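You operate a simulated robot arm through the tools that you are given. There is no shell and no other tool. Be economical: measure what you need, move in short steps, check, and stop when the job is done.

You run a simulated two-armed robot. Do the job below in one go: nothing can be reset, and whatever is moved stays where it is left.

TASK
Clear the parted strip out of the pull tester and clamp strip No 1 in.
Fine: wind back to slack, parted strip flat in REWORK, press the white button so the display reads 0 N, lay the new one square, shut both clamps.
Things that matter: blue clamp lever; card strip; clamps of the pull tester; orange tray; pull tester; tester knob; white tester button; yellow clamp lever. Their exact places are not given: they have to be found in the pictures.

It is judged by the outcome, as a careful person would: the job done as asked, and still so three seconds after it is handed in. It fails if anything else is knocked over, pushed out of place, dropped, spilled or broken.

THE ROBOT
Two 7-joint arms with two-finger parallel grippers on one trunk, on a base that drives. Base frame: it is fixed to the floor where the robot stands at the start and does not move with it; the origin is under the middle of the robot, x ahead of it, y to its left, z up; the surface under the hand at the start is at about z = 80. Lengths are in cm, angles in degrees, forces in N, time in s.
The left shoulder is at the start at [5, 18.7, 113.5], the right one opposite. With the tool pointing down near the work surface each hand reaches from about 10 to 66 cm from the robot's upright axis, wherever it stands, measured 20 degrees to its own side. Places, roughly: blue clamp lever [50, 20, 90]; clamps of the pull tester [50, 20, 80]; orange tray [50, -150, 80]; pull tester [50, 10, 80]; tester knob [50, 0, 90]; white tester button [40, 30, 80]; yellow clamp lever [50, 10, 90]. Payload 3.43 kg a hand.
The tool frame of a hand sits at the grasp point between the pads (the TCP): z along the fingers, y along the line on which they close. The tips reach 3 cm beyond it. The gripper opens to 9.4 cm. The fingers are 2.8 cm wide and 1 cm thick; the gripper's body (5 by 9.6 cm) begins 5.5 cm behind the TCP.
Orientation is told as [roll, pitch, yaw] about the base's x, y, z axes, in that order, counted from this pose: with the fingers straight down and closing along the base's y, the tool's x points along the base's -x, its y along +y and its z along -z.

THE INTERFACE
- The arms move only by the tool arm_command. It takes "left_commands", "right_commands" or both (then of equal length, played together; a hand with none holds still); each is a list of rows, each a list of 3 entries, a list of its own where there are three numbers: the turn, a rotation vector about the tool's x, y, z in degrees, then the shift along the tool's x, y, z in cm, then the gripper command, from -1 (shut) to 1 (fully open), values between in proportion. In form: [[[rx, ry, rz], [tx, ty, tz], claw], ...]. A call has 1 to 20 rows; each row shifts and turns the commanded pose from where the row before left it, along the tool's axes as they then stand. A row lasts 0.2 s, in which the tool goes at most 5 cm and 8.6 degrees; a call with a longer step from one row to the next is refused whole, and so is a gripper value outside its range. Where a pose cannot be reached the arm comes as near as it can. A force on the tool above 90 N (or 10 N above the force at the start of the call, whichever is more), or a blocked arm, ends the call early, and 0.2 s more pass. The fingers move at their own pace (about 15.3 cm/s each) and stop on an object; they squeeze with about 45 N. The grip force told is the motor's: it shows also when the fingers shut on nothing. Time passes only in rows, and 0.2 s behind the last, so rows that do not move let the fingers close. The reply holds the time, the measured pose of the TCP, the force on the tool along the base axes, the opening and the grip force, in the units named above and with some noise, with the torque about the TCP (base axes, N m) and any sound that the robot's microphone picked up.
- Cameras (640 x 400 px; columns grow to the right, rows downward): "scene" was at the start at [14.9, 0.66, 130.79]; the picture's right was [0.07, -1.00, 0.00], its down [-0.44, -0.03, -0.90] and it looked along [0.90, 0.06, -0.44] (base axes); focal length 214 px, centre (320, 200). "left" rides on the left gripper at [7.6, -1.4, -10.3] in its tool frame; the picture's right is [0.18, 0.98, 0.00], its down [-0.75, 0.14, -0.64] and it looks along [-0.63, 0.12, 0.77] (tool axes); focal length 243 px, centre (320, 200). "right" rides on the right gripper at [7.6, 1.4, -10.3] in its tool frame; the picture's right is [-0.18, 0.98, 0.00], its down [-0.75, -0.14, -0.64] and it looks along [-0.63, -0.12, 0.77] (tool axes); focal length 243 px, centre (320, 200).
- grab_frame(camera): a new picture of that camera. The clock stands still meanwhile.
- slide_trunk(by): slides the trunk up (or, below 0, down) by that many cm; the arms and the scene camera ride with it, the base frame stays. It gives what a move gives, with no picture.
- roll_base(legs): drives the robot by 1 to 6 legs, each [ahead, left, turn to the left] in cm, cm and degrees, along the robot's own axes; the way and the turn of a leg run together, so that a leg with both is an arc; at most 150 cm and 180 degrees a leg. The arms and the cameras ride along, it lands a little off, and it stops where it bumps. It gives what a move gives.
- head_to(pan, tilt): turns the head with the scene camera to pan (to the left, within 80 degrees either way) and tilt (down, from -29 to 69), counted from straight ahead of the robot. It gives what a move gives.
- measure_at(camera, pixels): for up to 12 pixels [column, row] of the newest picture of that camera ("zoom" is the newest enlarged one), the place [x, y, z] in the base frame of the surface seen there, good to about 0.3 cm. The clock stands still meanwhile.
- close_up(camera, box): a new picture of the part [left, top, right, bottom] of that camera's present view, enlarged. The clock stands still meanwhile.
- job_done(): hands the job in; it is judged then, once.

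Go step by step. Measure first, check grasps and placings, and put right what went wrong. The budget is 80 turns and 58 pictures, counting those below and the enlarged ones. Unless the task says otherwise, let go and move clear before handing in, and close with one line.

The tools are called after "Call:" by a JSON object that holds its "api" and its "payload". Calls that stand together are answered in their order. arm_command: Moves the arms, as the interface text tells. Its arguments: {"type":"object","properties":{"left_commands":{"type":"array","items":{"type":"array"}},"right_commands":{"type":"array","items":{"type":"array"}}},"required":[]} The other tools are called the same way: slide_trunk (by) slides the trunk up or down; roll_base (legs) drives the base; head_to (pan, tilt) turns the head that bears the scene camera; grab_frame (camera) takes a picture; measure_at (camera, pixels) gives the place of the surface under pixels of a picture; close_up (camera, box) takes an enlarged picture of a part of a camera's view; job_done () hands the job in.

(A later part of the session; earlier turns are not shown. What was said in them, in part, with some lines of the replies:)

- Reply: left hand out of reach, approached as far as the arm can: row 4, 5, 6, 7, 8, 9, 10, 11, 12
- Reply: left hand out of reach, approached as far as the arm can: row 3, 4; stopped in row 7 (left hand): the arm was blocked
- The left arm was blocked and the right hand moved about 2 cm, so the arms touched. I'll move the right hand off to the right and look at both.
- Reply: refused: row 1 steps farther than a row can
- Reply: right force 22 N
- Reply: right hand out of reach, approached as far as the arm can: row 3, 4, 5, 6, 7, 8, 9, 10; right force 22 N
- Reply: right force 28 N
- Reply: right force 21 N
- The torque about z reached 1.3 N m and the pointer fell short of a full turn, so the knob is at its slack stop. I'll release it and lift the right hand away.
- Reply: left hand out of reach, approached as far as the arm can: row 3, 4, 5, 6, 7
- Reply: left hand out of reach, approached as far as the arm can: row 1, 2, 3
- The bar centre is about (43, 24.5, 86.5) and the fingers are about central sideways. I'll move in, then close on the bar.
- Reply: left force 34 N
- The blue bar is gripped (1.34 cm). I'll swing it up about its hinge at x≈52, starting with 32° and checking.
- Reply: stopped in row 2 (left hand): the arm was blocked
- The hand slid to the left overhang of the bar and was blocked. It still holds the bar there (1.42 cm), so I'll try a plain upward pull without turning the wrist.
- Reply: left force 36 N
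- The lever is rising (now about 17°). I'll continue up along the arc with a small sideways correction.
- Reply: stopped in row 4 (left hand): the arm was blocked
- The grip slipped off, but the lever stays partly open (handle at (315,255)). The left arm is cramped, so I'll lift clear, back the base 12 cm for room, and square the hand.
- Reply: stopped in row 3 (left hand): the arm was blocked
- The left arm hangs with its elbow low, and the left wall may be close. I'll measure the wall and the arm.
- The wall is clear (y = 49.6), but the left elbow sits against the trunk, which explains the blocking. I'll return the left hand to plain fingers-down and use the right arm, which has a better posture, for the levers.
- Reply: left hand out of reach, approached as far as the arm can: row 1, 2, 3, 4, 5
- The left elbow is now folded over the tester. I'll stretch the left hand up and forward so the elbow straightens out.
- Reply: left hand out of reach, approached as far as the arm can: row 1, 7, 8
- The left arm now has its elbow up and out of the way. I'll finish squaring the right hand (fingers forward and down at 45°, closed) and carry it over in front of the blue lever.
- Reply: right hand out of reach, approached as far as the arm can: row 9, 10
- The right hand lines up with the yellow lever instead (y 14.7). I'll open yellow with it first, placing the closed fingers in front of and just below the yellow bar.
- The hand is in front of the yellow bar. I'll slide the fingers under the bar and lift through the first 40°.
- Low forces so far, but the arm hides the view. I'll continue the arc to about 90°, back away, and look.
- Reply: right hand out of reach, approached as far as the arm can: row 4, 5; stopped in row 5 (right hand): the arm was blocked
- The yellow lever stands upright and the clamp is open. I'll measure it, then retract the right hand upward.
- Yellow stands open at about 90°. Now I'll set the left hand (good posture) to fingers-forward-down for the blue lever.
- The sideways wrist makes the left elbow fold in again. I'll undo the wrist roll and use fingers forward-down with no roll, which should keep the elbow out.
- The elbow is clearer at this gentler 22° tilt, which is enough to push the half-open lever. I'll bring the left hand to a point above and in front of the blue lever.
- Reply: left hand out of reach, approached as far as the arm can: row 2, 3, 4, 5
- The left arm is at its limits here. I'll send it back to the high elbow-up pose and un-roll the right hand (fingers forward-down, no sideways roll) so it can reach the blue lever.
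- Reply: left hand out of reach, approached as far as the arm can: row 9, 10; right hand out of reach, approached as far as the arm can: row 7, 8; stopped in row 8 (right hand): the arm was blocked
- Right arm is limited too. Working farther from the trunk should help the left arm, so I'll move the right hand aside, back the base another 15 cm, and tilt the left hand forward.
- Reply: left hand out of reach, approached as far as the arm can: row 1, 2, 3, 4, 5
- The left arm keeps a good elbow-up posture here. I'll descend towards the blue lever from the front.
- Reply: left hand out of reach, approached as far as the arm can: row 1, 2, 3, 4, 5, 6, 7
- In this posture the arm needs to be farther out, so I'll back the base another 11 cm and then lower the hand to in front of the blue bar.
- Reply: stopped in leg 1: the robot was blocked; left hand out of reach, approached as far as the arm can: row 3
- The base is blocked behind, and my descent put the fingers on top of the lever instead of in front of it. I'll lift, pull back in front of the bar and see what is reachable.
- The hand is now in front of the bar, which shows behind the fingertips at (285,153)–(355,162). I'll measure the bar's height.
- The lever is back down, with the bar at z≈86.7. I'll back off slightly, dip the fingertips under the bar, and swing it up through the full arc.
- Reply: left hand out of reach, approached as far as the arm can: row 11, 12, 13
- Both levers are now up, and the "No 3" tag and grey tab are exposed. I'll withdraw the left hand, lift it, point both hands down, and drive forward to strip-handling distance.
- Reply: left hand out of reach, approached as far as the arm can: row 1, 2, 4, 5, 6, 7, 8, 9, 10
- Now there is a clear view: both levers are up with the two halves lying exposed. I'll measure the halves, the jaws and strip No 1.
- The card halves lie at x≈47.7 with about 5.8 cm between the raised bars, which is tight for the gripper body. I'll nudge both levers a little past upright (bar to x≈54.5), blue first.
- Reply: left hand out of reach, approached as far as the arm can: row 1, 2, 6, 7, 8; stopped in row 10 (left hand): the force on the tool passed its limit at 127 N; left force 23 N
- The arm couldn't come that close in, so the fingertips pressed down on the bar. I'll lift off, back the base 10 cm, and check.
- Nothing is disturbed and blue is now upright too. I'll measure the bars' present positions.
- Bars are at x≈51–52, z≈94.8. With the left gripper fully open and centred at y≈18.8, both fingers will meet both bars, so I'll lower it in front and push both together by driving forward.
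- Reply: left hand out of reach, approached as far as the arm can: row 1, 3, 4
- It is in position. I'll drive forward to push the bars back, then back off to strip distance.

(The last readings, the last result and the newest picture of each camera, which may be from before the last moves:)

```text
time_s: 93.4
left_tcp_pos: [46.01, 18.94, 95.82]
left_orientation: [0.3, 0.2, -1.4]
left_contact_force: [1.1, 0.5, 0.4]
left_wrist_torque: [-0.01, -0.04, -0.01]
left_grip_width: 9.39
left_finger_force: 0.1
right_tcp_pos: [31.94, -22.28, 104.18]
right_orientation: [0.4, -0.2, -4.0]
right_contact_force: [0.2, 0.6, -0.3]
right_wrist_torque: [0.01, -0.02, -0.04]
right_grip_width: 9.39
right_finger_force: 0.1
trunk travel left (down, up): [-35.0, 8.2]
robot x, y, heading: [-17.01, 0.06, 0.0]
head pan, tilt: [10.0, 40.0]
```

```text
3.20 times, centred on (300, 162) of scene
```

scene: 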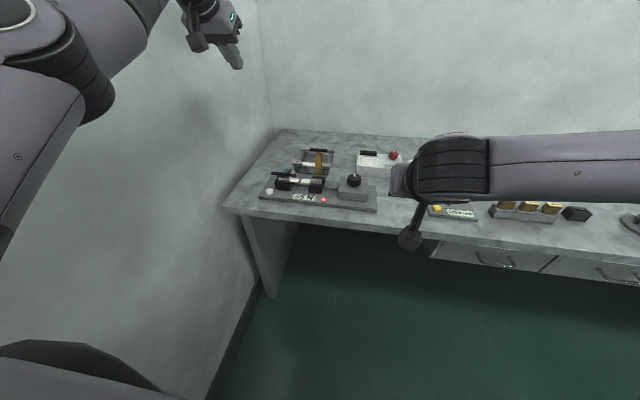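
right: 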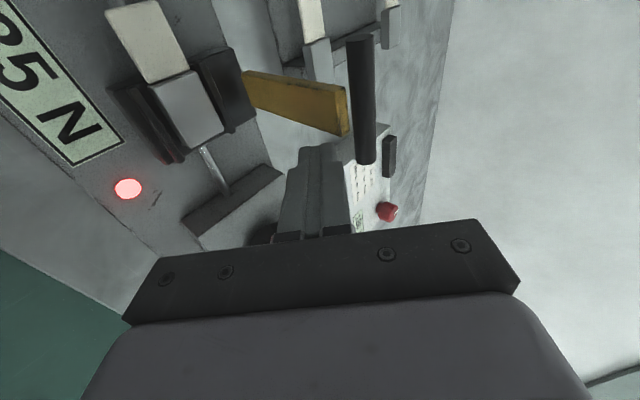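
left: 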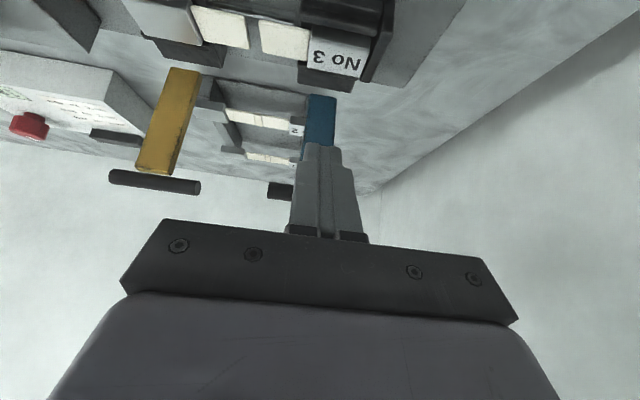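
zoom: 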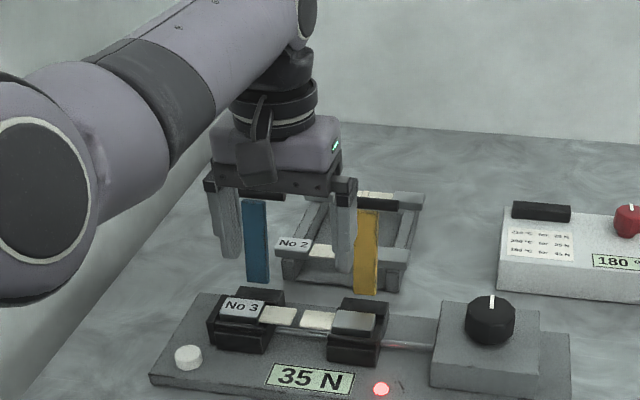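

Both levers went back without trouble. Now I'll raise the left hand, turn it 90° so the fingers close across the strip, and centre it at (47.7, 19.5) over the break, to take both card ends in one grip.

Call:
{"api": "arm_command", "payload": {"left_commands": [[[0, 0, 0], [-0.8, 0.5, -3.5], 1], [[0, 0, 0], [-0.9, 0, -2], 0.3], [[0, 0, -8.2], [0, 0, 0], 0.2], [[0, 0, -8.2], [0, 0, 0], 0.2], [[0, 0, -8.2], [0, 0, 0], 0.2], [[0, 0, -8.2], [0, 0, 0], 0.2], [[0, 0, -8.2], [0, 0, 0], 0.2], [[0, 0, -8.2], [0, 0, 0], 0.2], [[0, 0, -8.2], [0, 0, 0], 0.2], [[0, 0, -8.2], [0, 0, 0], 0.2], [[0, 0, -8.2], [0, 0, 0], 0.2], [[0, 0, -8.2], [0, 0, 0], 0.2], [[0, 0, -8.2], [0, 0, 0], 0.2], [[0, 0, -1.3], [0, 0, 0], 0.2]]}}

Call:
{"api": "grab_frame", "payload": {"camera": "left"}}

```text
time_s: 96.4
left_tcp_pos: [45.76, 19.33, 101.03]
left_orientation: [0.3, -0.2, 90.3]
left_contact_force: [-0.6, -0.5, -0.1]
left_wrist_torque: [0.04, 0.01, -0.01]
left_grip_width: 5.63
left_finger_force: 0.1
left hand out of reach, approached as far as the arm can: row 1, 2
right_tcp_pos: [31.97, -22.3, 104.07]
right_orientation: [0.5, -0.2, -4.2]
right_contact_force: [-0.8, 0.6, 0.3]
right_wrist_torque: [-0.03, 0.0, 0.0]
right_grip_width: 9.41
right_finger_force: 0.1
trunk travel left (down, up): [-35.0, 8.2]
robot x, y, heading: [-16.81, -0.39, 0.2]
head pan, tilt: [10.0, 40.0]
```

```text
11 pictures are left
```

left: 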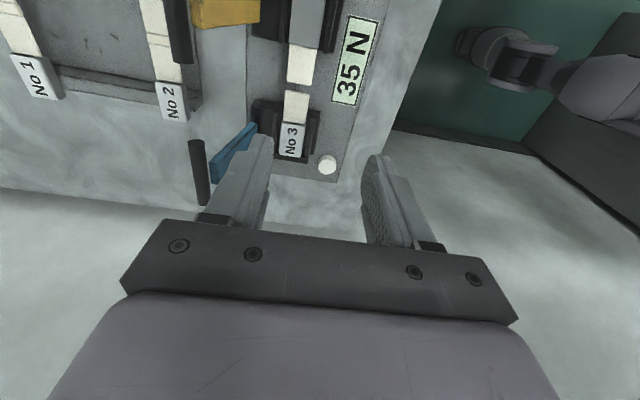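

A good overhead view: halves at (300,65), (296,105) and tag (291,140), with strips No 1 and No 2 at left. I'll measure the halves' edges and strip No 1 precisely.

Call:
{"api": "measure_at", "payload": {"camera": "left", "pixels": [[290, 65], [311, 68], [286, 107], [305, 108], [300, 84], [296, 91], [281, 135], [303, 137], [290, 155], [327, 162], [205, 170], [250, 135]]}}

Call:
{"api": "measure_at", "payload": {"camera": "left", "pixels": [[38, 96], [38, 60], [10, 62], [49, 63], [10, 25], [30, 30], [170, 118], [172, 85], [12, 48], [22, 60], [300, 48], [299, 90]]}}

```text
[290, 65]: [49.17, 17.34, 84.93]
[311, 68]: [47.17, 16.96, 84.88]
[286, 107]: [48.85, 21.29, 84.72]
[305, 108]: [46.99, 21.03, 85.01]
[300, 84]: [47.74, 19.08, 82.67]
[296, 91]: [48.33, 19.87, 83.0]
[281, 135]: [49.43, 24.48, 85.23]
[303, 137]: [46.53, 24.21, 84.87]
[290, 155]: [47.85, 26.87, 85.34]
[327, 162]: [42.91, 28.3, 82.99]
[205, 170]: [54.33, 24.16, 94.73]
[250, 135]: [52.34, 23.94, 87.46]
```

```text
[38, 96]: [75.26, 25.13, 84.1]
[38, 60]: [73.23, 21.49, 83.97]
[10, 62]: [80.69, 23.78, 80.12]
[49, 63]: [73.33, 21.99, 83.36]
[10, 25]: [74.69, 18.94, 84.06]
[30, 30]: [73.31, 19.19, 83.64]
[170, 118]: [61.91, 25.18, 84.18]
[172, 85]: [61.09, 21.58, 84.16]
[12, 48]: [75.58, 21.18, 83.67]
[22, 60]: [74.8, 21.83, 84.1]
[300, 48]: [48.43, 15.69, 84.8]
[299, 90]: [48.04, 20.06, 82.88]
```

Card centre is x≈48.0, z≈84.8, with the break gap at y 18.9–20.1. I'll lower onto it and close across both ends.

Call:
{"api": "arm_command", "payload": {"left_commands": [[[0, 0, 0], [-0.05, -0.6, 3.6], 0.2], [[0, 0, 0], [-0.05, -0.6, 3.6], 0.2], [[0, 0, 0], [-0.05, -0.6, 3.4], 0.2], [[0, 0, 0], [0, -0.4, 2], 0.2], [[0, 0, 0], [0, 0, 0], 0.2]]}}

```text
time_s: 97.6
left_tcp_pos: [45.93, 19.5, 88.62]
left_orientation: [0.3, -0.3, 90.0]
left_contact_force: [0.2, 0.2, 0.3]
left_wrist_torque: [-0.01, 0.02, -0.03]
left_grip_width: 5.65
left_finger_force: 0.0
left hand out of reach, approached as far as the arm can: row 2, 3, 4
right_tcp_pos: [31.84, -22.24, 104.09]
right_orientation: [0.4, -0.1, -4.1]
right_contact_force: [-0.8, 0.0, 0.0]
right_wrist_torque: [0.02, 0.02, -0.02]
right_grip_width: 9.38
right_finger_force: 0.1
trunk travel left (down, up): [-35.0, 8.2]
robot x, y, heading: [-17.17, -0.2, 0.2]
head pan, tilt: [10.0, 40.0]
```

It is at its outer reach (x 45.9). I'll drive the base forward 3 cm and re-check.

Call:
{"api": "roll_base", "payload": {"legs": [[3, 0, 0]]}}

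```text
time_s: 98.4
left_tcp_pos: [49.07, 19.65, 88.45]
left_orientation: [0.3, -0.3, 90.1]
left_contact_force: [0.3, 0.3, -0.9]
left_wrist_torque: [0.02, 0.04, 0.0]
left_grip_width: 5.67
left_finger_force: 0.0
right_tcp_pos: [34.94, -22.21, 104.09]
right_orientation: [0.4, -0.2, -4.1]
right_contact_force: [-0.8, -0.3, -0.1]
right_wrist_torque: [0.01, 0.03, 0.0]
right_grip_width: 9.41
right_finger_force: 0.1
trunk travel left (down, up): [-35.0, 8.2]
robot x, y, heading: [-14.24, -0.19, -0.1]
head pan, tilt: [10.0, 40.0]
```

I'll make a small correction in x without descending, to confirm where the commanded pose really is.

Call:
{"api": "arm_command", "payload": {"left_commands": [[[0, 0, 0], [0.1, 1.0, 0], 0.2], [[0, 0, 0], [0, 0, 0], 0.2]]}}

```text
time_s: 99.0
left_tcp_pos: [48.03, 19.48, 88.62]
left_orientation: [0.3, -0.3, 90.0]
left_contact_force: [0.3, 0.5, -0.1]
left_wrist_torque: [0.02, 0.02, 0.01]
left_grip_width: 5.66
left_finger_force: 0.1
right_tcp_pos: [34.93, -22.14, 103.99]
right_orientation: [0.6, -0.2, -4.1]
right_contact_force: [-0.5, -0.6, -0.5]
right_wrist_torque: [-0.02, 0.0, 0.02]
right_grip_width: 9.4
right_finger_force: 0.1
trunk travel left (down, up): [-35.0, 8.2]
robot x, y, heading: [-13.95, -0.32, 0.0]
head pan, tilt: [10.0, 40.0]
```

It sits exactly at (48.03, 19.48). Down 2.2 cm, close, then a small lift.

Call:
{"api": "arm_command", "payload": {"left_commands": [[[0, 0, 0], [0, 0, 1.2], 0.2], [[0, 0, 0], [0, 0, 1.0], 0.2], [[0, 0, 0], [0, 0, 0], -1], [[0, 0, 0], [0, 0, 0], -1], [[0, 0, 0], [0, 0, 0], -1], [[0, 0, 0], [0, 0, -1.5], -1], [[0, 0, 0], [0, 0, -3], -1], [[0, 0, 0], [0, 0, -3], -1]]}}

Call:
{"api": "grab_frame", "payload": {"camera": "left"}}

```text
time_s: 100.8
left_tcp_pos: [48.1, 19.43, 93.87]
left_orientation: [0.2, -0.4, 90.2]
left_contact_force: [-0.9, -0.3, -1.0]
left_wrist_torque: [0.0, 0.01, -0.03]
left_grip_width: 2.65
left_finger_force: 45.0
right_tcp_pos: [34.92, -22.19, 104.07]
right_orientation: [0.6, -0.2, -4.1]
right_contact_force: [0.1, -0.1, -0.1]
right_wrist_torque: [-0.01, -0.01, 0.01]
right_grip_width: 9.38
right_finger_force: 0.0
trunk travel left (down, up): [-35.0, 8.2]
robot x, y, heading: [-14.28, -0.03, -0.3]
head pan, tilt: [10.0, 40.0]
```

```text
10 pictures are left
```

left: 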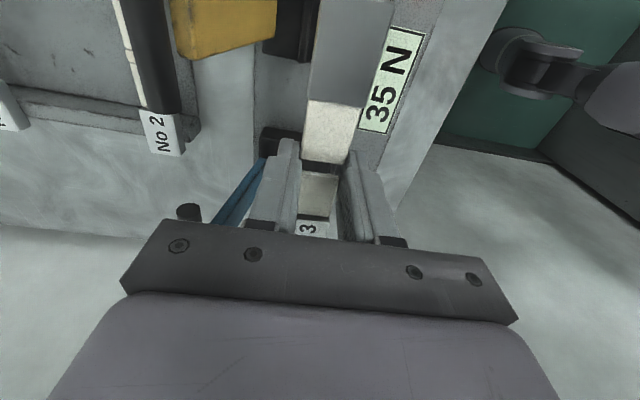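

Both halves are held together (No 3 half and tab half, grip 2.65 cm). I'll lift, back clear of the bench, and drive right towards the orange tray.

Call:
{"api": "arm_command", "payload": {"left_commands": [[[0, 0, 0], [0, 0, -3], -1], [[0, 0, 0], [0, 0, -3], -1]]}}

Call:
{"api": "roll_base", "payload": {"legs": [[-14.5, 0, 0], [0, -140, 0]]}}

Call:
{"api": "head_to", "payload": {"pan": -5, "tilt": 35}}

Call:
{"api": "grab_frame", "payload": {"camera": "scene"}}

```text
time_s: 101.4
left_tcp_pos: [48.06, 19.4, 99.92]
left_orientation: [0.3, -0.3, 90.1]
left_contact_force: [-0.4, 0.3, -1.0]
left_wrist_torque: [0.01, 0.02, -0.02]
left_grip_width: 2.63
left_finger_force: 44.7
right_tcp_pos: [34.85, -22.26, 104.08]
right_orientation: [0.5, -0.1, -4.1]
right_contact_force: [0.1, 0.2, -0.5]
right_wrist_torque: [-0.01, -0.03, 0.02]
right_grip_width: 9.42
right_finger_force: 0.1
trunk travel left (down, up): [-35.0, 8.2]
robot x, y, heading: [-13.91, -0.11, -0.4]
head pan, tilt: [10.0, 40.0]
```

```text
time_s: 114.9
left_tcp_pos: [34.01, -121.51, 99.74]
left_orientation: [0.2, -0.2, 90.3]
left_contact_force: [0.0, 0.2, -0.1]
left_wrist_torque: [0.02, 0.0, -0.02]
left_grip_width: 2.66
left_finger_force: 44.9
right_tcp_pos: [20.86, -163.21, 104.14]
right_orientation: [0.5, -0.3, -3.8]
right_contact_force: [0.7, -0.3, 0.1]
right_wrist_torque: [0.03, -0.02, -0.02]
right_grip_width: 9.41
right_finger_force: 0.0
trunk travel left (down, up): [-35.0, 8.2]
robot x, y, heading: [-27.8, -141.06, 0.3]
head pan, tilt: [10.0, 40.0]
```

```text
time_s: 115.7
left_tcp_pos: [33.89, -121.48, 99.79]
left_orientation: [0.2, -0.4, 90.4]
left_contact_force: [0.7, -0.3, -0.4]
left_wrist_torque: [-0.01, 0.02, 0.01]
left_grip_width: 2.64
left_finger_force: 44.8
right_tcp_pos: [20.93, -163.34, 104.01]
right_orientation: [0.5, -0.2, -3.8]
right_contact_force: [-0.3, -0.4, -1.0]
right_wrist_torque: [-0.01, -0.02, 0.04]
right_grip_width: 9.4
right_finger_force: 0.1
trunk travel left (down, up): [-35.0, 8.2]
robot x, y, heading: [-28.09, -141.49, 0.6]
head pan, tilt: [-5.0, 35.0]
```

```text
9 pictures are left
```

scene: 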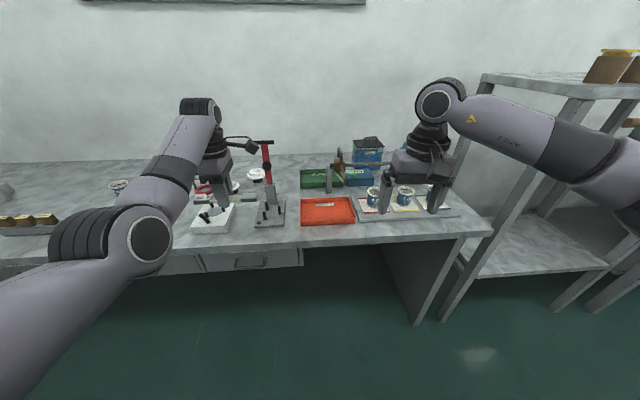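

The orange tray is at (327,211), between a red-handled press at (270,190) and the cup tray at right. I'll measure it and its neighbours.

Call:
{"api": "measure_at", "payload": {"camera": "scene", "pixels": [[303, 200], [351, 198], [303, 222], [354, 222], [327, 211], [327, 199], [265, 143], [272, 200], [360, 215], [375, 190], [325, 180], [470, 300]]}}

```text
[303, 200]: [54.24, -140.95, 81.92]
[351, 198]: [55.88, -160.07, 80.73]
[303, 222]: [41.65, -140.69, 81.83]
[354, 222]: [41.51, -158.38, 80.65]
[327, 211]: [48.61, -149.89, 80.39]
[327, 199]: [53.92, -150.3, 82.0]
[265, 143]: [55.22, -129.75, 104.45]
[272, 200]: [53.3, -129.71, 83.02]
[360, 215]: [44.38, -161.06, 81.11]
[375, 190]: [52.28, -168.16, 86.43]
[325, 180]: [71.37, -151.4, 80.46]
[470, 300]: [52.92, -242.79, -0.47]
```

The tray's inside is about x 42–55, y −141 to −159, floor 80.4; the 16 cm pair fits lengthwise. I'll tuck the right hand in away from the shelf, strafe right, and shift the left hand to the tray's centre line.

Call:
{"api": "arm_command", "payload": {"right_commands": [[[0, 0, 0], [2, 4, 0], 1], [[0, 0, 0], [2, 4, 0], 1], [[0, 0, 0], [2, 4, 0], 1]]}}

Call:
{"api": "roll_base", "payload": {"legs": [[0, -24, 0]]}}

```text
time_s: 116.5
left_tcp_pos: [34.01, -121.52, 99.7]
left_orientation: [0.2, -0.3, 90.4]
left_contact_force: [0.2, 0.0, 0.1]
left_wrist_torque: [0.0, 0.0, 0.0]
left_grip_width: 2.65
left_finger_force: 44.6
right_tcp_pos: [15.62, -150.88, 104.15]
right_orientation: [0.4, -0.1, -3.9]
right_contact_force: [-0.3, -0.2, 0.6]
right_wrist_torque: [-0.01, 0.0, -0.02]
right_grip_width: 9.4
right_finger_force: 0.1
trunk travel left (down, up): [-35.0, 8.2]
robot x, y, heading: [-28.4, -141.09, 0.1]
head pan, tilt: [-5.0, 35.0]
```

```text
time_s: 119.2
left_tcp_pos: [34.1, -145.36, 99.72]
left_orientation: [0.2, -0.3, 90.3]
left_contact_force: [0.5, -0.9, -0.8]
left_wrist_torque: [-0.02, -0.01, 0.0]
left_grip_width: 2.66
left_finger_force: 44.9
right_tcp_pos: [15.77, -174.75, 104.25]
right_orientation: [0.5, -0.2, -3.7]
right_contact_force: [0.3, 0.4, 0.3]
right_wrist_torque: [-0.01, -0.02, -0.01]
right_grip_width: 9.41
right_finger_force: 0.1
trunk travel left (down, up): [-35.0, 8.2]
robot x, y, heading: [-27.65, -165.33, 0.4]
head pan, tilt: [-5.0, 35.0]
```

Now I'll shift the hand 4.5 cm right and drive forward 14.4 cm over the tray.

Call:
{"api": "arm_command", "payload": {"left_commands": [[[0, 0, 0], [2.25, 0, 0], -1], [[0, 0, 0], [2.25, 0, 0], -1], [[0, 0, 0], [0, 0, 0], -1]]}}

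Call:
{"api": "roll_base", "payload": {"legs": [[14.4, 0, 0]]}}

Call:
{"api": "arm_command", "payload": {"left_commands": [[[0, 0, 0], [0, 0, 3.5], -1], [[0, 0, 0], [0, 0, 3.5], -1], [[0, 0, 0], [0, 0, 2], -1], [[0, 0, 0], [0, 0, 0], -1]]}}

Call:
{"api": "grab_frame", "payload": {"camera": "left"}}

```text
time_s: 120.0
left_tcp_pos: [34.02, -149.9, 99.79]
left_orientation: [0.2, -0.3, 90.3]
left_contact_force: [-0.2, 0.2, -0.5]
left_wrist_torque: [-0.02, -0.03, 0.04]
left_grip_width: 2.63
left_finger_force: 45.0
right_tcp_pos: [15.75, -174.72, 104.22]
right_orientation: [0.5, -0.2, -3.8]
right_contact_force: [-0.2, -0.5, 0.0]
right_wrist_torque: [-0.01, 0.0, 0.0]
right_grip_width: 9.4
right_finger_force: 0.1
trunk travel left (down, up): [-35.0, 8.2]
robot x, y, heading: [-27.93, -164.99, 0.3]
head pan, tilt: [-5.0, 35.0]
```

```text
time_s: 121.3
left_tcp_pos: [48.38, -149.56, 99.82]
left_orientation: [0.2, -0.2, 90.4]
left_contact_force: [0.3, 0.3, 0.4]
left_wrist_torque: [0.01, 0.0, -0.01]
left_grip_width: 2.63
left_finger_force: 44.7
right_tcp_pos: [30.13, -174.7, 104.1]
right_orientation: [0.4, -0.2, -3.9]
right_contact_force: [0.7, 0.4, -0.3]
right_wrist_torque: [0.03, 0.01, 0.01]
right_grip_width: 9.41
right_finger_force: 0.1
trunk travel left (down, up): [-35.0, 8.2]
robot x, y, heading: [-13.6, -164.91, 0.3]
head pan, tilt: [-5.0, 35.0]
```

```text
time_s: 122.3
left_tcp_pos: [48.42, -149.56, 90.7]
left_orientation: [0.2, -0.3, 90.5]
left_contact_force: [-0.3, -0.5, 0.5]
left_wrist_torque: [-0.01, -0.01, -0.01]
left_grip_width: 2.65
left_finger_force: 45.1
right_tcp_pos: [30.03, -174.68, 104.22]
right_orientation: [0.4, -0.2, -3.7]
right_contact_force: [0.4, 0.2, -0.3]
right_wrist_torque: [-0.01, 0.0, 0.04]
right_grip_width: 9.39
right_finger_force: 0.0
trunk travel left (down, up): [-35.0, 8.2]
robot x, y, heading: [-13.77, -164.88, 0.4]
head pan, tilt: [-5.0, 35.0]
```

```text
8 pictures are left
```

left: 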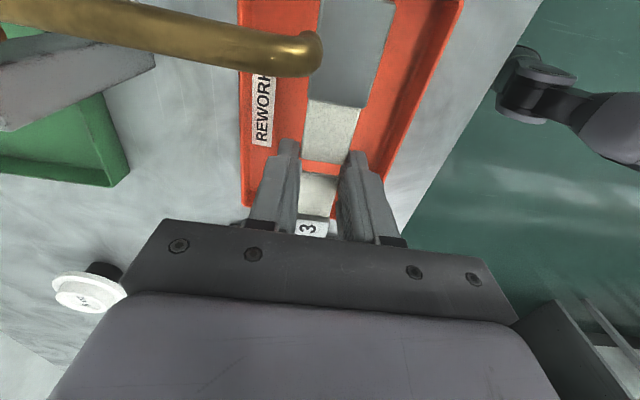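

The halves are over the REWORK tray. A brass bar at (230,45) needs checking, as does the tray's left end near (245,210). I'll measure both.

Call:
{"api": "measure_at", "payload": {"camera": "left", "pixels": [[312, 50], [200, 40], [100, 10], [248, 195], [258, 190], [385, 172], [245, 205], [320, 190], [335, 120], [350, 15], [268, 160], [80, 290]]}}

```text
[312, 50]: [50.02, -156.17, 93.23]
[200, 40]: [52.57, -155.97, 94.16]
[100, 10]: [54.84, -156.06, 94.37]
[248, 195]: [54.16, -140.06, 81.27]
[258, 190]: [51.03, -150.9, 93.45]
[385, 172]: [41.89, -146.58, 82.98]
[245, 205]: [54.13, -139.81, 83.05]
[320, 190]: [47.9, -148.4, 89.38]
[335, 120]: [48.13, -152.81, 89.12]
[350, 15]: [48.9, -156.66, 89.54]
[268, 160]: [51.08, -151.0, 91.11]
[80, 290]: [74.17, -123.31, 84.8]
```

A brass bar overhangs at y≈−156, z≈93, but the pieces are already below it and the hand stays 3 cm clear. I'll lower to the tray floor, open slightly, and rise straight up.

Call:
{"api": "arm_command", "payload": {"left_commands": [[[0, 0, 0], [0, 0.3, 2.5], -1], [[0, 0, 0], [0, 0, 2.5], -1], [[0, 0, 0], [0, 0, 1.6], -1], [[0, 0, 0], [0, 0, 0.4], -1], [[0, 0, 0], [0, 0, 0], -0.3], [[0, 0, 0], [0, 0, 0], -0.1], [[0, 0, 0], [0, 0, 0], 0], [[0, 0, 0], [0, 0, -2], 0], [[0, 0, 0], [0, 0, -4], 0], [[0, 0, 0], [0, 0, -4], 0]]}}

Call:
{"api": "grab_frame", "payload": {"camera": "left"}}

```text
time_s: 124.5
left_tcp_pos: [47.87, -149.7, 93.87]
left_orientation: [0.1, -0.3, 90.4]
left_contact_force: [0.3, 0.7, 0.2]
left_wrist_torque: [-0.01, 0.03, -0.02]
left_grip_width: 4.72
left_finger_force: 0.0
right_tcp_pos: [30.19, -174.7, 104.22]
right_orientation: [0.5, -0.1, -3.8]
right_contact_force: [0.0, 0.4, 0.3]
right_wrist_torque: [-0.01, -0.02, -0.04]
right_grip_width: 9.42
right_finger_force: 0.0
trunk travel left (down, up): [-35.0, 8.2]
robot x, y, heading: [-13.57, -164.95, 0.4]
head pan, tilt: [-5.0, 35.0]
```

```text
7 pictures are left
```

left: 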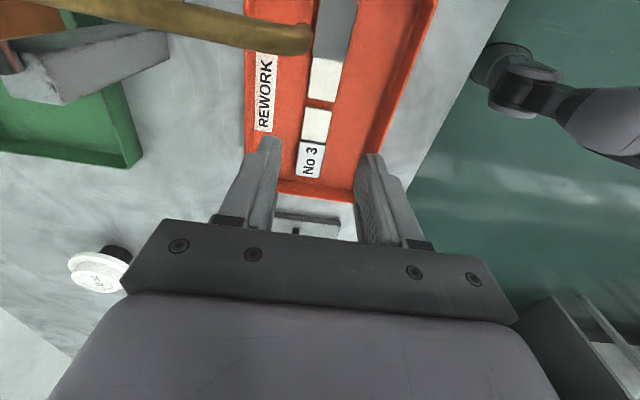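

Both halves lie in the REWORK tray (tag at (310,160), tab at (340,30)). I'll check they are flat, then go up and back off.

Call:
{"api": "measure_at", "payload": {"camera": "left", "pixels": [[302, 172], [318, 150], [316, 125], [322, 85], [325, 60], [322, 45], [345, 10]]}}

Call:
{"api": "arm_command", "payload": {"left_commands": [[[0, 0, 0], [0, 0, -4], 0], [[0, 0, 0], [0, 0, -2.5], 0]]}}

Call:
{"api": "roll_base", "payload": {"legs": [[-14, 0, 0], [0, 150, 0], [0, 12, 0]]}}

```text
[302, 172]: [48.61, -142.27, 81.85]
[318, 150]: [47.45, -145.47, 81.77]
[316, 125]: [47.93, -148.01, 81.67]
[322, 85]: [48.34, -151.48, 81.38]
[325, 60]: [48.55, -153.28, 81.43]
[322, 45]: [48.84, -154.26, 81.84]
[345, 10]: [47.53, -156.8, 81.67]
```

```text
time_s: 125.1
left_tcp_pos: [48.08, -149.81, 100.17]
left_orientation: [0.3, -0.3, 90.4]
left_contact_force: [0.4, 0.1, 0.2]
left_wrist_torque: [0.01, 0.01, -0.01]
left_grip_width: 4.7
left_finger_force: 0.1
right_tcp_pos: [30.1, -174.68, 104.15]
right_orientation: [0.5, -0.2, -3.8]
right_contact_force: [0.3, -0.2, 0.0]
right_wrist_torque: [0.0, 0.02, 0.01]
right_grip_width: 9.42
right_finger_force: 0.1
trunk travel left (down, up): [-35.0, 8.2]
robot x, y, heading: [-13.2, -165.35, 0.5]
head pan, tilt: [-5.0, 35.0]
```

```text
time_s: 140.7
left_tcp_pos: [32.77, 12.75, 100.3]
left_orientation: [0.2, -0.4, 90.6]
left_contact_force: [0.4, 0.1, 0.5]
left_wrist_torque: [-0.01, 0.02, -0.02]
left_grip_width: 4.68
left_finger_force: 0.1
right_tcp_pos: [14.94, -12.18, 104.15]
right_orientation: [0.4, -0.2, -3.6]
right_contact_force: [-0.2, 0.0, -0.8]
right_wrist_torque: [0.02, -0.01, 0.04]
right_grip_width: 9.42
right_finger_force: 0.0
trunk travel left (down, up): [-35.0, 8.2]
robot x, y, heading: [-28.94, -2.34, 0.9]
head pan, tilt: [-5.0, 35.0]
```

The parted strip is flat in the tray (z 81.4–81.9), and the base is back near the tester. I'll drive forward and bring the closed left fingers above the white button at (42.8, 28.8).

Call:
{"api": "roll_base", "payload": {"legs": [[11.5, 2.3, -0.9]]}}

Call:
{"api": "arm_command", "payload": {"left_commands": [[[0, 0, 0], [-3.7, 0.4, 0], -1], [[0, 0, 0], [-3.7, 0.4, 0], -1], [[0, 0, 0], [-3.7, 0.4, 0], -1], [[0, 0, 0], [-3.0, 0.4, 0], -1], [[0, 0, 0], [0, 0, 2], -1], [[0, 0, 0], [0, 0, 2], -1], [[0, 0, 0], [0, 0, 0], -1]]}}

```text
time_s: 141.9
left_tcp_pos: [44.65, 14.17, 100.21]
left_orientation: [0.2, -0.3, 89.7]
left_contact_force: [0.2, 0.4, -0.6]
left_wrist_torque: [-0.01, 0.02, 0.03]
left_grip_width: 4.72
left_finger_force: 0.0
right_tcp_pos: [26.31, -10.65, 104.13]
right_orientation: [0.4, -0.1, -4.5]
right_contact_force: [0.9, 0.3, 0.1]
right_wrist_torque: [0.01, -0.02, 0.0]
right_grip_width: 9.39
right_finger_force: 0.1
trunk travel left (down, up): [-35.0, 8.2]
robot x, y, heading: [-17.67, -0.73, -0.5]
head pan, tilt: [-5.0, 35.0]
```

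```text
time_s: 143.5
left_tcp_pos: [43.13, 28.24, 96.29]
left_orientation: [0.2, -0.3, 89.6]
left_contact_force: [0.5, -0.3, -0.5]
left_wrist_torque: [0.03, 0.02, -0.01]
left_grip_width: 0.0
left_finger_force: 33.1
right_tcp_pos: [26.32, -10.62, 104.06]
right_orientation: [0.5, -0.2, -4.5]
right_contact_force: [0.2, 0.1, -0.4]
right_wrist_torque: [0.01, 0.0, -0.02]
right_grip_width: 9.41
right_finger_force: 0.0
trunk travel left (down, up): [-35.0, 8.2]
robot x, y, heading: [-17.33, 0.11, -0.3]
head pan, tilt: [-5.0, 35.0]
```

It is nearly above the button. I'll correct slightly, press down gently, release, and read the display.

Call:
{"api": "arm_command", "payload": {"left_commands": [[[0, 0, 0], [-0.6, 0.35, 3], -1], [[0, 0, 0], [0, 0, 3], -1], [[0, 0, 0], [0, 0, 3], -1], [[0, 0, 0], [0, 0, 1], -1], [[0, 0, 0], [0, 0, 0.4], -1], [[0, 0, 0], [0, 0, 0.3], -1], [[0, 0, 0], [0, 0, 0.3], -1], [[0, 0, 0], [0, 0, 0], -1]]}}

Call:
{"api": "arm_command", "payload": {"left_commands": [[[0, 0, 0], [0, 0, -2], -1], [[0, 0, 0], [0, 0, -4], -1], [[0, 0, 0], [0, 0, -4], -1], [[0, 0, 0], [0, 0, -4], -1]]}}

Call:
{"api": "head_to", "payload": {"pan": 10, "tilt": 38}}

Call:
{"api": "close_up", "payload": {"camera": "scene", "box": [180, 110, 400, 247]}}

```text
time_s: 145.3
left_tcp_pos: [42.69, 28.96, 85.28]
left_orientation: [0.3, -0.4, 89.7]
left_contact_force: [1.1, 0.0, 3.0]
left_wrist_torque: [-0.04, -0.05, 0.02]
left_grip_width: 0.0
left_finger_force: 32.9
right_tcp_pos: [26.29, -10.7, 104.09]
right_orientation: [0.5, -0.2, -4.4]
right_contact_force: [0.0, 0.0, -0.4]
right_wrist_torque: [0.0, 0.03, -0.02]
right_grip_width: 9.41
right_finger_force: 0.0
trunk travel left (down, up): [-35.0, 8.2]
robot x, y, heading: [-17.29, -0.48, -0.3]
head pan, tilt: [-5.0, 35.0]
heard: click
```

```text
time_s: 146.3
left_tcp_pos: [42.64, 28.64, 99.45]
left_orientation: [0.2, -0.4, 89.7]
left_contact_force: [-0.5, 0.2, -0.6]
left_wrist_torque: [0.0, -0.03, -0.03]
left_grip_width: 0.01
left_finger_force: 33.3
right_tcp_pos: [26.19, -10.64, 104.14]
right_orientation: [0.5, -0.2, -4.6]
right_contact_force: [-0.5, 0.5, -0.4]
right_wrist_torque: [-0.01, 0.03, -0.01]
right_grip_width: 9.39
right_finger_force: 0.0
trunk travel left (down, up): [-35.0, 8.2]
robot x, y, heading: [-17.71, -0.48, -0.3]
head pan, tilt: [-5.0, 35.0]
```

```text
time_s: 147.1
left_tcp_pos: [42.74, 28.8, 99.31]
left_orientation: [0.2, -0.3, 89.7]
left_contact_force: [0.1, 0.0, 0.0]
left_wrist_torque: [-0.02, -0.04, 0.03]
left_grip_width: 0.0
left_finger_force: 33.0
right_tcp_pos: [26.15, -10.58, 104.17]
right_orientation: [0.5, -0.3, -4.4]
right_contact_force: [-0.1, 0.2, 0.4]
right_wrist_torque: [0.0, -0.02, 0.03]
right_grip_width: 9.4
right_finger_force: 0.1
trunk travel left (down, up): [-35.0, 8.2]
robot x, y, heading: [-17.54, -0.4, -0.5]
head pan, tilt: [10.0, 38.0]
```

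```text
2.91 times, centred on (290, 178) of scene
```

zoom: 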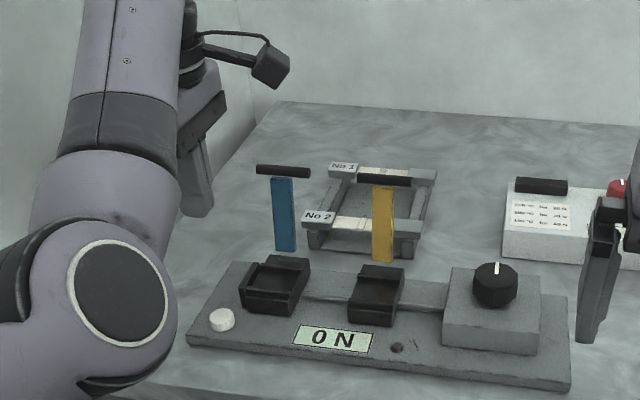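

The display reads 0 N, the lamp is off and the clamps are empty. Next is strip No 1 at about (74.4, 17.8, 83.7): I'll centre the left hand on y = 17.8, open it, and drive forward.

Call:
{"api": "arm_command", "payload": {"left_commands": [[[0, 0, 0], [3.7, 0, -1], 0.2], [[0, 0, 0], [3.7, 0, -1], 0.2], [[0, 0, 0], [3.6, 0, 0], 0.2], [[0, 0, 0], [0, 0, 0], 0.2]]}}

Call:
{"api": "roll_base", "payload": {"legs": [[29, 0, 0.4]]}}

Call:
{"api": "grab_frame", "payload": {"camera": "left"}}

```text
time_s: 148.1
left_tcp_pos: [42.69, 17.94, 101.14]
left_orientation: [0.2, -0.4, 89.7]
left_contact_force: [0.3, 0.1, 0.1]
left_wrist_torque: [0.01, 0.04, 0.04]
left_grip_width: 5.62
left_finger_force: 0.0
right_tcp_pos: [26.41, -10.58, 104.18]
right_orientation: [0.5, -0.1, -4.5]
right_contact_force: [0.6, -0.3, -0.2]
right_wrist_torque: [-0.03, 0.0, 0.0]
right_grip_width: 9.4
right_finger_force: 0.0
trunk travel left (down, up): [-35.0, 8.2]
robot x, y, heading: [-17.53, -0.46, -0.4]
head pan, tilt: [10.0, 38.0]
```

```text
time_s: 150.1
left_tcp_pos: [71.32, 18.32, 101.2]
left_orientation: [0.2, -0.3, 90.3]
left_contact_force: [0.6, 0.5, -0.3]
left_wrist_torque: [-0.02, 0.02, -0.02]
left_grip_width: 5.66
left_finger_force: 0.2
right_tcp_pos: [54.97, -10.36, 104.12]
right_orientation: [0.5, -0.2, -4.0]
right_contact_force: [0.2, 0.3, 0.1]
right_wrist_torque: [-0.01, -0.01, 0.05]
right_grip_width: 9.39
right_finger_force: 0.0
trunk travel left (down, up): [-35.0, 8.2]
robot x, y, heading: [11.32, -0.66, -0.0]
head pan, tilt: [10.0, 38.0]
```

```text
5 pictures are left
```

left: 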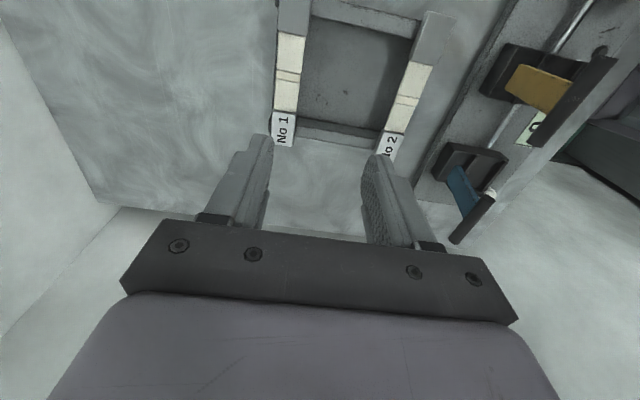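

Robot reached x = 11.3 and strip No 1 is in view at (288,70). I'll measure its edges.

Call:
{"api": "measure_at", "payload": {"camera": "left", "pixels": [[277, 60], [301, 62], [276, 98], [297, 99], [274, 118], [294, 119], [284, 145], [287, 108], [290, 36], [278, 25], [307, 27], [320, 25]]}}

```text
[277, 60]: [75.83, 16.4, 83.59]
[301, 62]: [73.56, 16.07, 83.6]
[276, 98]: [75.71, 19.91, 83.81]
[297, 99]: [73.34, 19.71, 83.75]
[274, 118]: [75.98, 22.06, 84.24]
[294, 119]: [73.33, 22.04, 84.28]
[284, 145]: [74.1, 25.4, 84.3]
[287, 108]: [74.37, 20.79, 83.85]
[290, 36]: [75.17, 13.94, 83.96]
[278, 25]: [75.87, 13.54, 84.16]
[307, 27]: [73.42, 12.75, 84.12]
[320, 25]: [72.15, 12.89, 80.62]
```

Strip No 1's card spans x 73.45–75.8 and y 14–21.3, z≈83.7. I'll nudge the base 2.5 cm forward and come down to just above it at (74.6, 17.65).

Call:
{"api": "roll_base", "payload": {"legs": [[2.5, 0, 0]]}}

Call:
{"api": "arm_command", "payload": {"left_commands": [[[0, 0, 0], [0.6, -0.4, 4], 0.2], [[0, 0, 0], [0, -0.4, 4], 0.2], [[0, 0, 0], [0, 0, 3.5], 0.2], [[0, 0, 0], [0, 0, 0], 0.2]]}}

```text
time_s: 150.9
left_tcp_pos: [73.65, 18.17, 101.08]
left_orientation: [0.3, -0.2, 90.2]
left_contact_force: [0.1, -0.7, -0.1]
left_wrist_torque: [0.02, 0.0, 0.0]
left_grip_width: 5.65
left_finger_force: 0.0
right_tcp_pos: [57.71, -10.19, 104.16]
right_orientation: [0.4, -0.1, -3.9]
right_contact_force: [-0.1, 0.0, 0.3]
right_wrist_torque: [-0.01, 0.03, -0.01]
right_grip_width: 9.4
right_finger_force: 0.0
trunk travel left (down, up): [-35.0, 8.2]
robot x, y, heading: [14.11, -0.4, 0.1]
head pan, tilt: [10.0, 38.0]
```

```text
time_s: 151.9
left_tcp_pos: [74.31, 17.8, 89.81]
left_orientation: [0.2, -0.3, 90.3]
left_contact_force: [-0.4, 0.5, -0.1]
left_wrist_torque: [0.0, -0.01, -0.01]
left_grip_width: 5.63
left_finger_force: 0.0
right_tcp_pos: [57.51, -10.19, 104.19]
right_orientation: [0.5, -0.2, -4.0]
right_contact_force: [-0.8, -0.3, -0.1]
right_wrist_torque: [0.01, 0.04, 0.02]
right_grip_width: 9.41
right_finger_force: 0.1
trunk travel left (down, up): [-35.0, 8.2]
robot x, y, heading: [13.75, -0.39, 0.1]
head pan, tilt: [10.0, 38.0]
```

Aligned within 0.3 cm. I'll make the final correction, go down, grip, and lift to z≈101.

Call:
{"api": "arm_command", "payload": {"left_commands": [[[0, 0, 0.2], [0.1, -0.28, 2], 0.2], [[0, 0, 0], [0, 0, 2], 0.2], [[0, 0, 0], [0, 0, 0.5], 0.2], [[0, 0, 0], [0, 0, 0], -1], [[0, 0, 0], [0, 0, 0], -1], [[0, 0, 0], [0, 0, 0], -1], [[0, 0, 0], [0, 0, -1.5], -1], [[0, 0, 0], [0, 0, -3], -1], [[0, 0, 0], [0, 0, -4], -1], [[0, 0, 0], [0, 0, -4], -1], [[0, 0, 0], [0, 0, -4], -1]]}}

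Call:
{"api": "roll_base", "payload": {"legs": [[-26.5, 1.2, 0]]}}

Call:
{"api": "grab_frame", "payload": {"camera": "left"}}

```text
time_s: 154.3
left_tcp_pos: [74.54, 17.66, 101.7]
left_orientation: [0.3, -0.3, 89.9]
left_contact_force: [1.0, 0.1, 0.3]
left_wrist_torque: [-0.03, -0.03, -0.04]
left_grip_width: 2.62
left_finger_force: 45.1
right_tcp_pos: [57.41, -10.26, 104.18]
right_orientation: [0.4, -0.2, -4.0]
right_contact_force: [0.4, -0.4, -0.6]
right_wrist_torque: [0.02, 0.02, 0.02]
right_grip_width: 9.39
right_finger_force: 0.1
trunk travel left (down, up): [-35.0, 8.2]
robot x, y, heading: [13.86, -0.26, 0.3]
head pan, tilt: [10.0, 38.0]
```

```text
time_s: 156.2
left_tcp_pos: [47.83, 18.77, 101.74]
left_orientation: [0.2, -0.3, 90.0]
left_contact_force: [-0.9, -0.3, -0.2]
left_wrist_torque: [0.03, 0.01, 0.03]
left_grip_width: 2.63
left_finger_force: 44.9
right_tcp_pos: [30.73, -9.24, 104.24]
right_orientation: [0.5, -0.3, -4.1]
right_contact_force: [0.1, -0.3, 0.4]
right_wrist_torque: [0.04, 0.0, -0.01]
right_grip_width: 9.4
right_finger_force: 0.2
trunk travel left (down, up): [-35.0, 8.2]
robot x, y, heading: [-13.21, 0.42, -0.2]
head pan, tilt: [10.0, 38.0]
```

```text
4 pictures are left
```

left: 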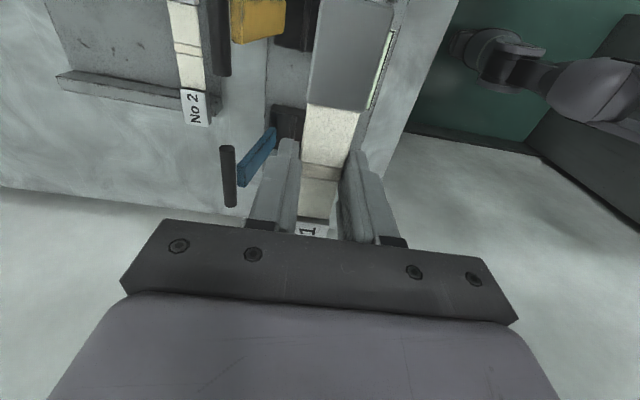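

Strip No 1 is held squarely. I'll fine-tune to (47.93, 19.35) and lower it into the jaws, checking the force before releasing.

Call:
{"api": "arm_command", "payload": {"left_commands": [[[0, 0, 0], [-0.55, -0.1, 3.5], -1], [[0, 0, 0], [0, 0, 3.5], -1], [[0, 0, 0], [0, 0, 3.5], -1], [[0, 0, 0], [0, 0, 2.5], -1], [[0, 0, 0], [0, 0, 1.2], -1], [[0, 0, 0], [0, 0, 0.6], -1], [[0, 0, 0], [0, 0, 0.4], -1], [[0, 0, 0], [0, 0, 0], -1]]}}

```text
time_s: 158.0
left_tcp_pos: [47.86, 19.33, 86.59]
left_orientation: [0.2, -0.4, 90.0]
left_contact_force: [0.0, 0.0, 0.1]
left_wrist_torque: [0.01, -0.03, 0.04]
left_grip_width: 2.63
left_finger_force: 44.3
right_tcp_pos: [30.73, -9.09, 104.16]
right_orientation: [0.5, -0.2, -4.1]
right_contact_force: [0.6, 0.4, -1.7]
right_wrist_torque: [-0.01, 0.05, 0.02]
right_grip_width: 9.38
right_finger_force: 0.0
trunk travel left (down, up): [-35.0, 8.2]
robot x, y, heading: [-13.03, 0.51, -0.2]
head pan, tilt: [10.0, 38.0]
```

No contact yet, so I'll ease down the last bit, release, rise, turn the hand back to yaw 0 fully open, drive forward past the bars, and look.

Call:
{"api": "arm_command", "payload": {"left_commands": [[[0, 0, 0], [0, 0, 0.25], -1], [[0, 0, 0], [0, 0, 0], -0.35], [[0, 0, 0], [0, 0, 0], 0], [[0, 0, 0], [0, 0, -2], 0], [[0, 0, 0], [0, 0, -4], 0], [[0, 0, 0], [0, 0, -4], 0], [[0, 0, 0], [0, 0, -4], 0], [[0, 0, 0], [0, 0, -3], 0], [[0, 0, 8.2], [0, 0, 0], 1], [[0, 0, 8.2], [0, 0, 0], 1], [[0, 0, 8.2], [0, 0, 0], 1], [[0, 0, 8.2], [0, 0, 0], 1], [[0, 0, 8.2], [0, 0, 0], 1], [[0, 0, 8.2], [0, 0, 0], 1], [[0, 0, 8.2], [0, 0, 0], 1], [[0, 0, 8.2], [0, 0, 0], 1], [[0, 0, 8.2], [0, 0, 0], 1], [[0, 0, 8.2], [0, 0, 0], 1], [[0, 0, 8], [0, 0, 0], 1]]}}

Call:
{"api": "roll_base", "payload": {"legs": [[11, 0, 0]]}}

Call:
{"api": "close_up", "payload": {"camera": "scene", "box": [180, 170, 380, 295]}}

```text
time_s: 162.0
left_tcp_pos: [47.98, 19.38, 103.22]
left_orientation: [0.3, 0.2, -0.2]
left_contact_force: [0.6, 0.2, -0.2]
left_wrist_torque: [0.02, 0.03, 0.01]
left_grip_width: 9.4
left_finger_force: 0.1
right_tcp_pos: [30.77, -9.12, 104.12]
right_orientation: [0.5, -0.1, -4.0]
right_contact_force: [0.3, -0.4, 0.5]
right_wrist_torque: [0.01, -0.02, 0.03]
right_grip_width: 9.4
right_finger_force: 0.0
trunk travel left (down, up): [-35.0, 8.2]
robot x, y, heading: [-13.08, 0.58, 0.0]
head pan, tilt: [10.0, 38.0]
```

```text
time_s: 163.2
left_tcp_pos: [58.83, 19.44, 103.28]
left_orientation: [0.3, 0.2, 0.1]
left_contact_force: [0.2, 1.2, -0.4]
left_wrist_torque: [0.02, 0.03, 0.0]
left_grip_width: 9.4
left_finger_force: 0.1
right_tcp_pos: [41.69, -9.04, 104.18]
right_orientation: [0.5, -0.2, -3.9]
right_contact_force: [-0.8, 0.3, -0.2]
right_wrist_torque: [0.01, -0.01, 0.0]
right_grip_width: 9.37
right_finger_force: 0.2
trunk travel left (down, up): [-35.0, 8.2]
robot x, y, heading: [-2.29, 0.5, 0.2]
head pan, tilt: [10.0, 38.0]
```

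```text
3.20 times, centred on (280, 232) of scene
```

zoom: 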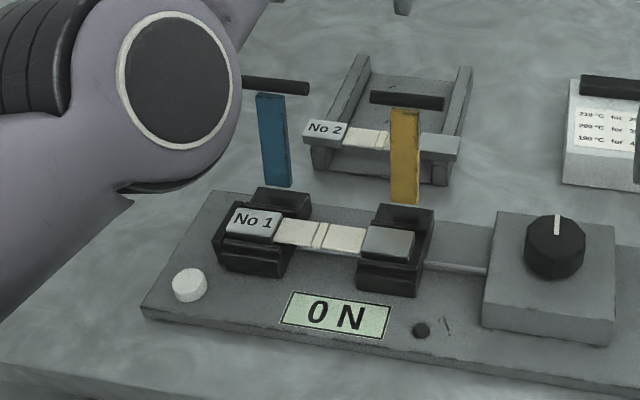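

Strip No 1 lies square across both jaws and the display reads 0 N. Now I'll lower the open hand behind both bars and drive back to swing both levers towards closed together.

Call:
{"api": "arm_command", "payload": {"left_commands": [[[0, 0, 0], [0, -0.5, 3], 1], [[0, 0, 0], [0, 0, 3], 1], [[0, 0, 0], [0, 0, 2.3], 1], [[0, 0, 0], [0, 0, 0], 1]]}}

Call:
{"api": "roll_base", "payload": {"legs": [[-12, 0, 0]]}}

```text
time_s: 164.2
left_tcp_pos: [58.84, 19.01, 95.01]
left_orientation: [0.3, 0.3, 0.1]
left_contact_force: [0.0, 0.0, 0.1]
left_wrist_torque: [0.0, 0.01, -0.01]
left_grip_width: 9.45
left_finger_force: 0.0
right_tcp_pos: [41.7, -9.14, 104.29]
right_orientation: [0.6, -0.2, -4.0]
right_contact_force: [0.1, 0.1, 0.0]
right_wrist_torque: [0.01, 0.01, 0.02]
right_grip_width: 9.39
right_finger_force: 0.1
trunk travel left (down, up): [-35.0, 8.2]
robot x, y, heading: [-1.92, 0.5, 0.6]
head pan, tilt: [10.0, 38.0]
```

```text
time_s: 165.4
left_tcp_pos: [46.81, 19.04, 95.1]
left_orientation: [0.2, 0.2, 0.1]
left_contact_force: [-0.2, 0.5, -0.1]
left_wrist_torque: [0.0, -0.04, -0.02]
left_grip_width: 9.41
left_finger_force: 0.1
right_tcp_pos: [29.6, -9.23, 104.2]
right_orientation: [0.5, -0.3, -4.0]
right_contact_force: [-0.9, 0.8, -0.1]
right_wrist_torque: [0.01, -0.01, 0.0]
right_grip_width: 9.4
right_finger_force: 0.0
trunk travel left (down, up): [-35.0, 8.2]
robot x, y, heading: [-14.43, 0.11, 0.1]
head pan, tilt: [10.0, 38.0]
```

The bars should be about half closed. I'll lift over them, back up 3.5 cm, and press both levers down.

Call:
{"api": "arm_command", "payload": {"left_commands": [[[0, 0, 0], [0, 0, -3], 1], [[0, 0, 0], [0, -0.1, 0], 1]]}}

Call:
{"api": "roll_base", "payload": {"legs": [[-3.4, 0, 0]]}}

Call:
{"api": "arm_command", "payload": {"left_commands": [[[0, 0, 0], [0, 0, 2], 1], [[0, 0, 0], [0, 0, 2], 1], [[0, 0, 0], [0, 0, 2], 1], [[0, 0, 0], [0, 0, 1.2], 1], [[0, 0, 0], [0, 0, 0.6], 1], [[0, 0, 0], [0, 0, 0.4], 1], [[0, 0, 0], [0, 0, 0.2], 1], [[0, 0, 0], [0, 0, 0], 1]]}}

Call:
{"api": "close_up", "payload": {"camera": "scene", "box": [190, 110, 390, 235]}}

```text
time_s: 166.0
left_tcp_pos: [46.92, 18.82, 98.06]
left_orientation: [0.4, 0.2, 0.0]
left_contact_force: [-0.7, 0.4, -0.2]
left_wrist_torque: [0.0, -0.01, -0.02]
left_grip_width: 9.38
left_finger_force: 0.0
right_tcp_pos: [29.77, -9.16, 104.2]
right_orientation: [0.6, -0.3, -4.0]
right_contact_force: [0.4, -0.3, -0.7]
right_wrist_torque: [0.04, -0.01, 0.0]
right_grip_width: 9.4
right_finger_force: 0.1
trunk travel left (down, up): [-35.0, 8.2]
robot x, y, heading: [-13.86, 0.33, 0.6]
head pan, tilt: [10.0, 38.0]
```

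```text
time_s: 166.9
left_tcp_pos: [43.4, 18.85, 98.14]
left_orientation: [0.3, 0.3, 0.0]
left_contact_force: [0.7, -0.1, -0.5]
left_wrist_torque: [0.02, -0.01, 0.03]
left_grip_width: 9.38
left_finger_force: 0.0
right_tcp_pos: [26.29, -9.13, 104.21]
right_orientation: [0.5, -0.4, -4.0]
right_contact_force: [-0.6, -1.2, -0.3]
right_wrist_torque: [-0.01, -0.02, -0.01]
right_grip_width: 9.41
right_finger_force: 0.0
trunk travel left (down, up): [-35.0, 8.2]
robot x, y, heading: [-16.97, 0.35, 0.2]
head pan, tilt: [10.0, 38.0]
```

```text
time_s: 168.7
left_tcp_pos: [43.49, 18.8, 90.19]
left_orientation: [0.4, -0.3, 0.0]
left_contact_force: [-2.2, 1.6, 23.4]
left_wrist_torque: [-0.42, 0.18, -0.47]
left_grip_width: 9.37
left_finger_force: 0.0
right_tcp_pos: [26.08, -9.15, 104.27]
right_orientation: [0.5, -0.4, -4.0]
right_contact_force: [-1.0, 0.0, 0.2]
right_wrist_torque: [-0.01, -0.02, 0.06]
right_grip_width: 9.4
right_finger_force: 0.1
trunk travel left (down, up): [-35.0, 8.2]
robot x, y, heading: [-17.66, 0.76, 0.2]
head pan, tilt: [10.0, 38.0]
```

```text
3.20 times, centred on (290, 172) of scene
```

zoom: 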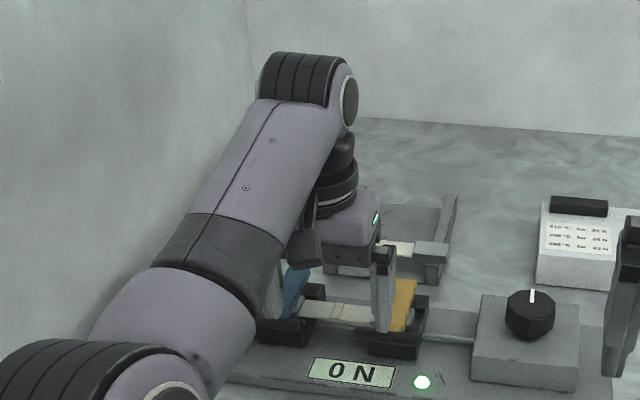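

The lamp turned green and the levers carry 23 N at tips z≈87.2, the closed height. I'll press a touch more, lift clear, and check.

Call:
{"api": "arm_command", "payload": {"left_commands": [[[0, 0, 0], [0, 0, 0.3], 1], [[0, 0, 0], [0, 0, 0.2], 1], [[0, 0, 0], [0, 0, 0], 1], [[0, 0, 0], [0, 0, -2], 1], [[0, 0, 0], [0, 0, -4], 1], [[0, 0, 0], [0, 0, -4], 1]]}}

Call:
{"api": "roll_base", "payload": {"legs": [[-11, 0, 0]]}}

Call:
{"api": "close_up", "payload": {"camera": "scene", "box": [200, 70, 400, 195]}}

```text
time_s: 170.1
left_tcp_pos: [43.4, 18.81, 99.34]
left_orientation: [0.2, 0.3, 0.0]
left_contact_force: [0.3, -0.1, 0.1]
left_wrist_torque: [0.02, -0.03, 0.03]
left_grip_width: 9.38
left_finger_force: 0.2
right_tcp_pos: [26.21, -9.26, 104.13]
right_orientation: [0.4, -0.1, -4.0]
right_contact_force: [0.5, -0.6, -0.6]
right_wrist_torque: [0.0, -0.01, -0.02]
right_grip_width: 9.4
right_finger_force: 0.0
trunk travel left (down, up): [-35.0, 8.2]
robot x, y, heading: [-17.48, 0.72, 0.3]
head pan, tilt: [10.0, 38.0]
```

```text
time_s: 171.3
left_tcp_pos: [32.44, 18.71, 99.44]
left_orientation: [0.3, 0.2, 0.0]
left_contact_force: [0.2, 0.4, 0.2]
left_wrist_torque: [-0.01, 0.01, 0.03]
left_grip_width: 9.39
left_finger_force: 0.0
right_tcp_pos: [15.33, -9.25, 104.2]
right_orientation: [0.6, -0.4, -4.0]
right_contact_force: [0.9, -0.3, -0.5]
right_wrist_torque: [0.02, -0.03, 0.01]
right_grip_width: 9.4
right_finger_force: 0.1
trunk travel left (down, up): [-35.0, 8.2]
robot x, y, heading: [-28.53, 0.29, 0.3]
head pan, tilt: [10.0, 38.0]
```

```text
3.20 times, centred on (300, 132) of scene
```

zoom: 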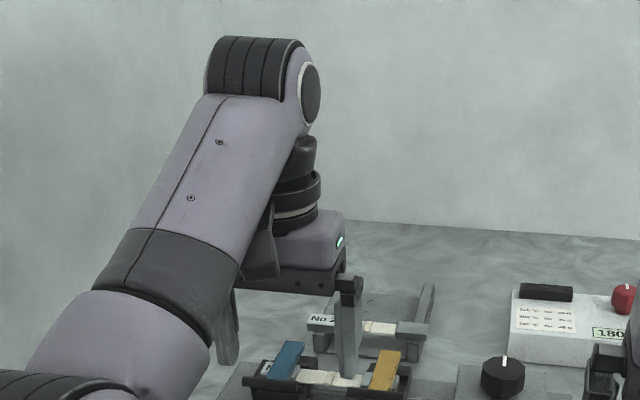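

Both levers appear down. I'll use the last picture on the tester itself to confirm lever height, lamp and display.

Call:
{"api": "close_up", "payload": {"camera": "scene", "box": [250, 160, 378, 240]}}

Call:
{"api": "measure_at", "payload": {"camera": "zoom", "pixels": [[180, 115], [145, 175], [400, 125], [370, 185], [250, 140], [300, 145]]}}

```text
5.00 times, centred on (314, 200) of scene
```

zoom: 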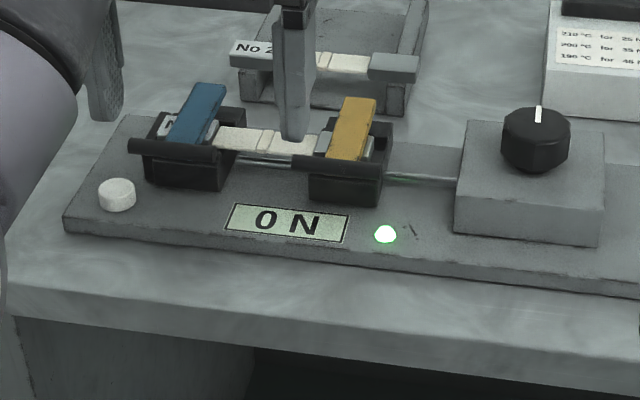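

```text
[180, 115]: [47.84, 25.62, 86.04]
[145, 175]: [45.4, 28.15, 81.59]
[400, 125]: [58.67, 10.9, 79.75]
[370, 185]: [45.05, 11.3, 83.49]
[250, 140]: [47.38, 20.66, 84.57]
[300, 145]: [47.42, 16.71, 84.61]
```

The lamp is green, the display reads 0 N, and strip No 1 lies level (z≈84.6) under both shut levers. The blue lever's top is at z≈86.0, as it was at the start. The hands are clear and empty, so I'm handing in.

Call:
{"api": "job_done", "payload": {}}

```text
The job is handed in.
```

Strip No 1 is clamped square in the pull tester with both levers shut, the display at 0 N and the lamp green; both halves of the parted strip lie flat in the REWORK tray.
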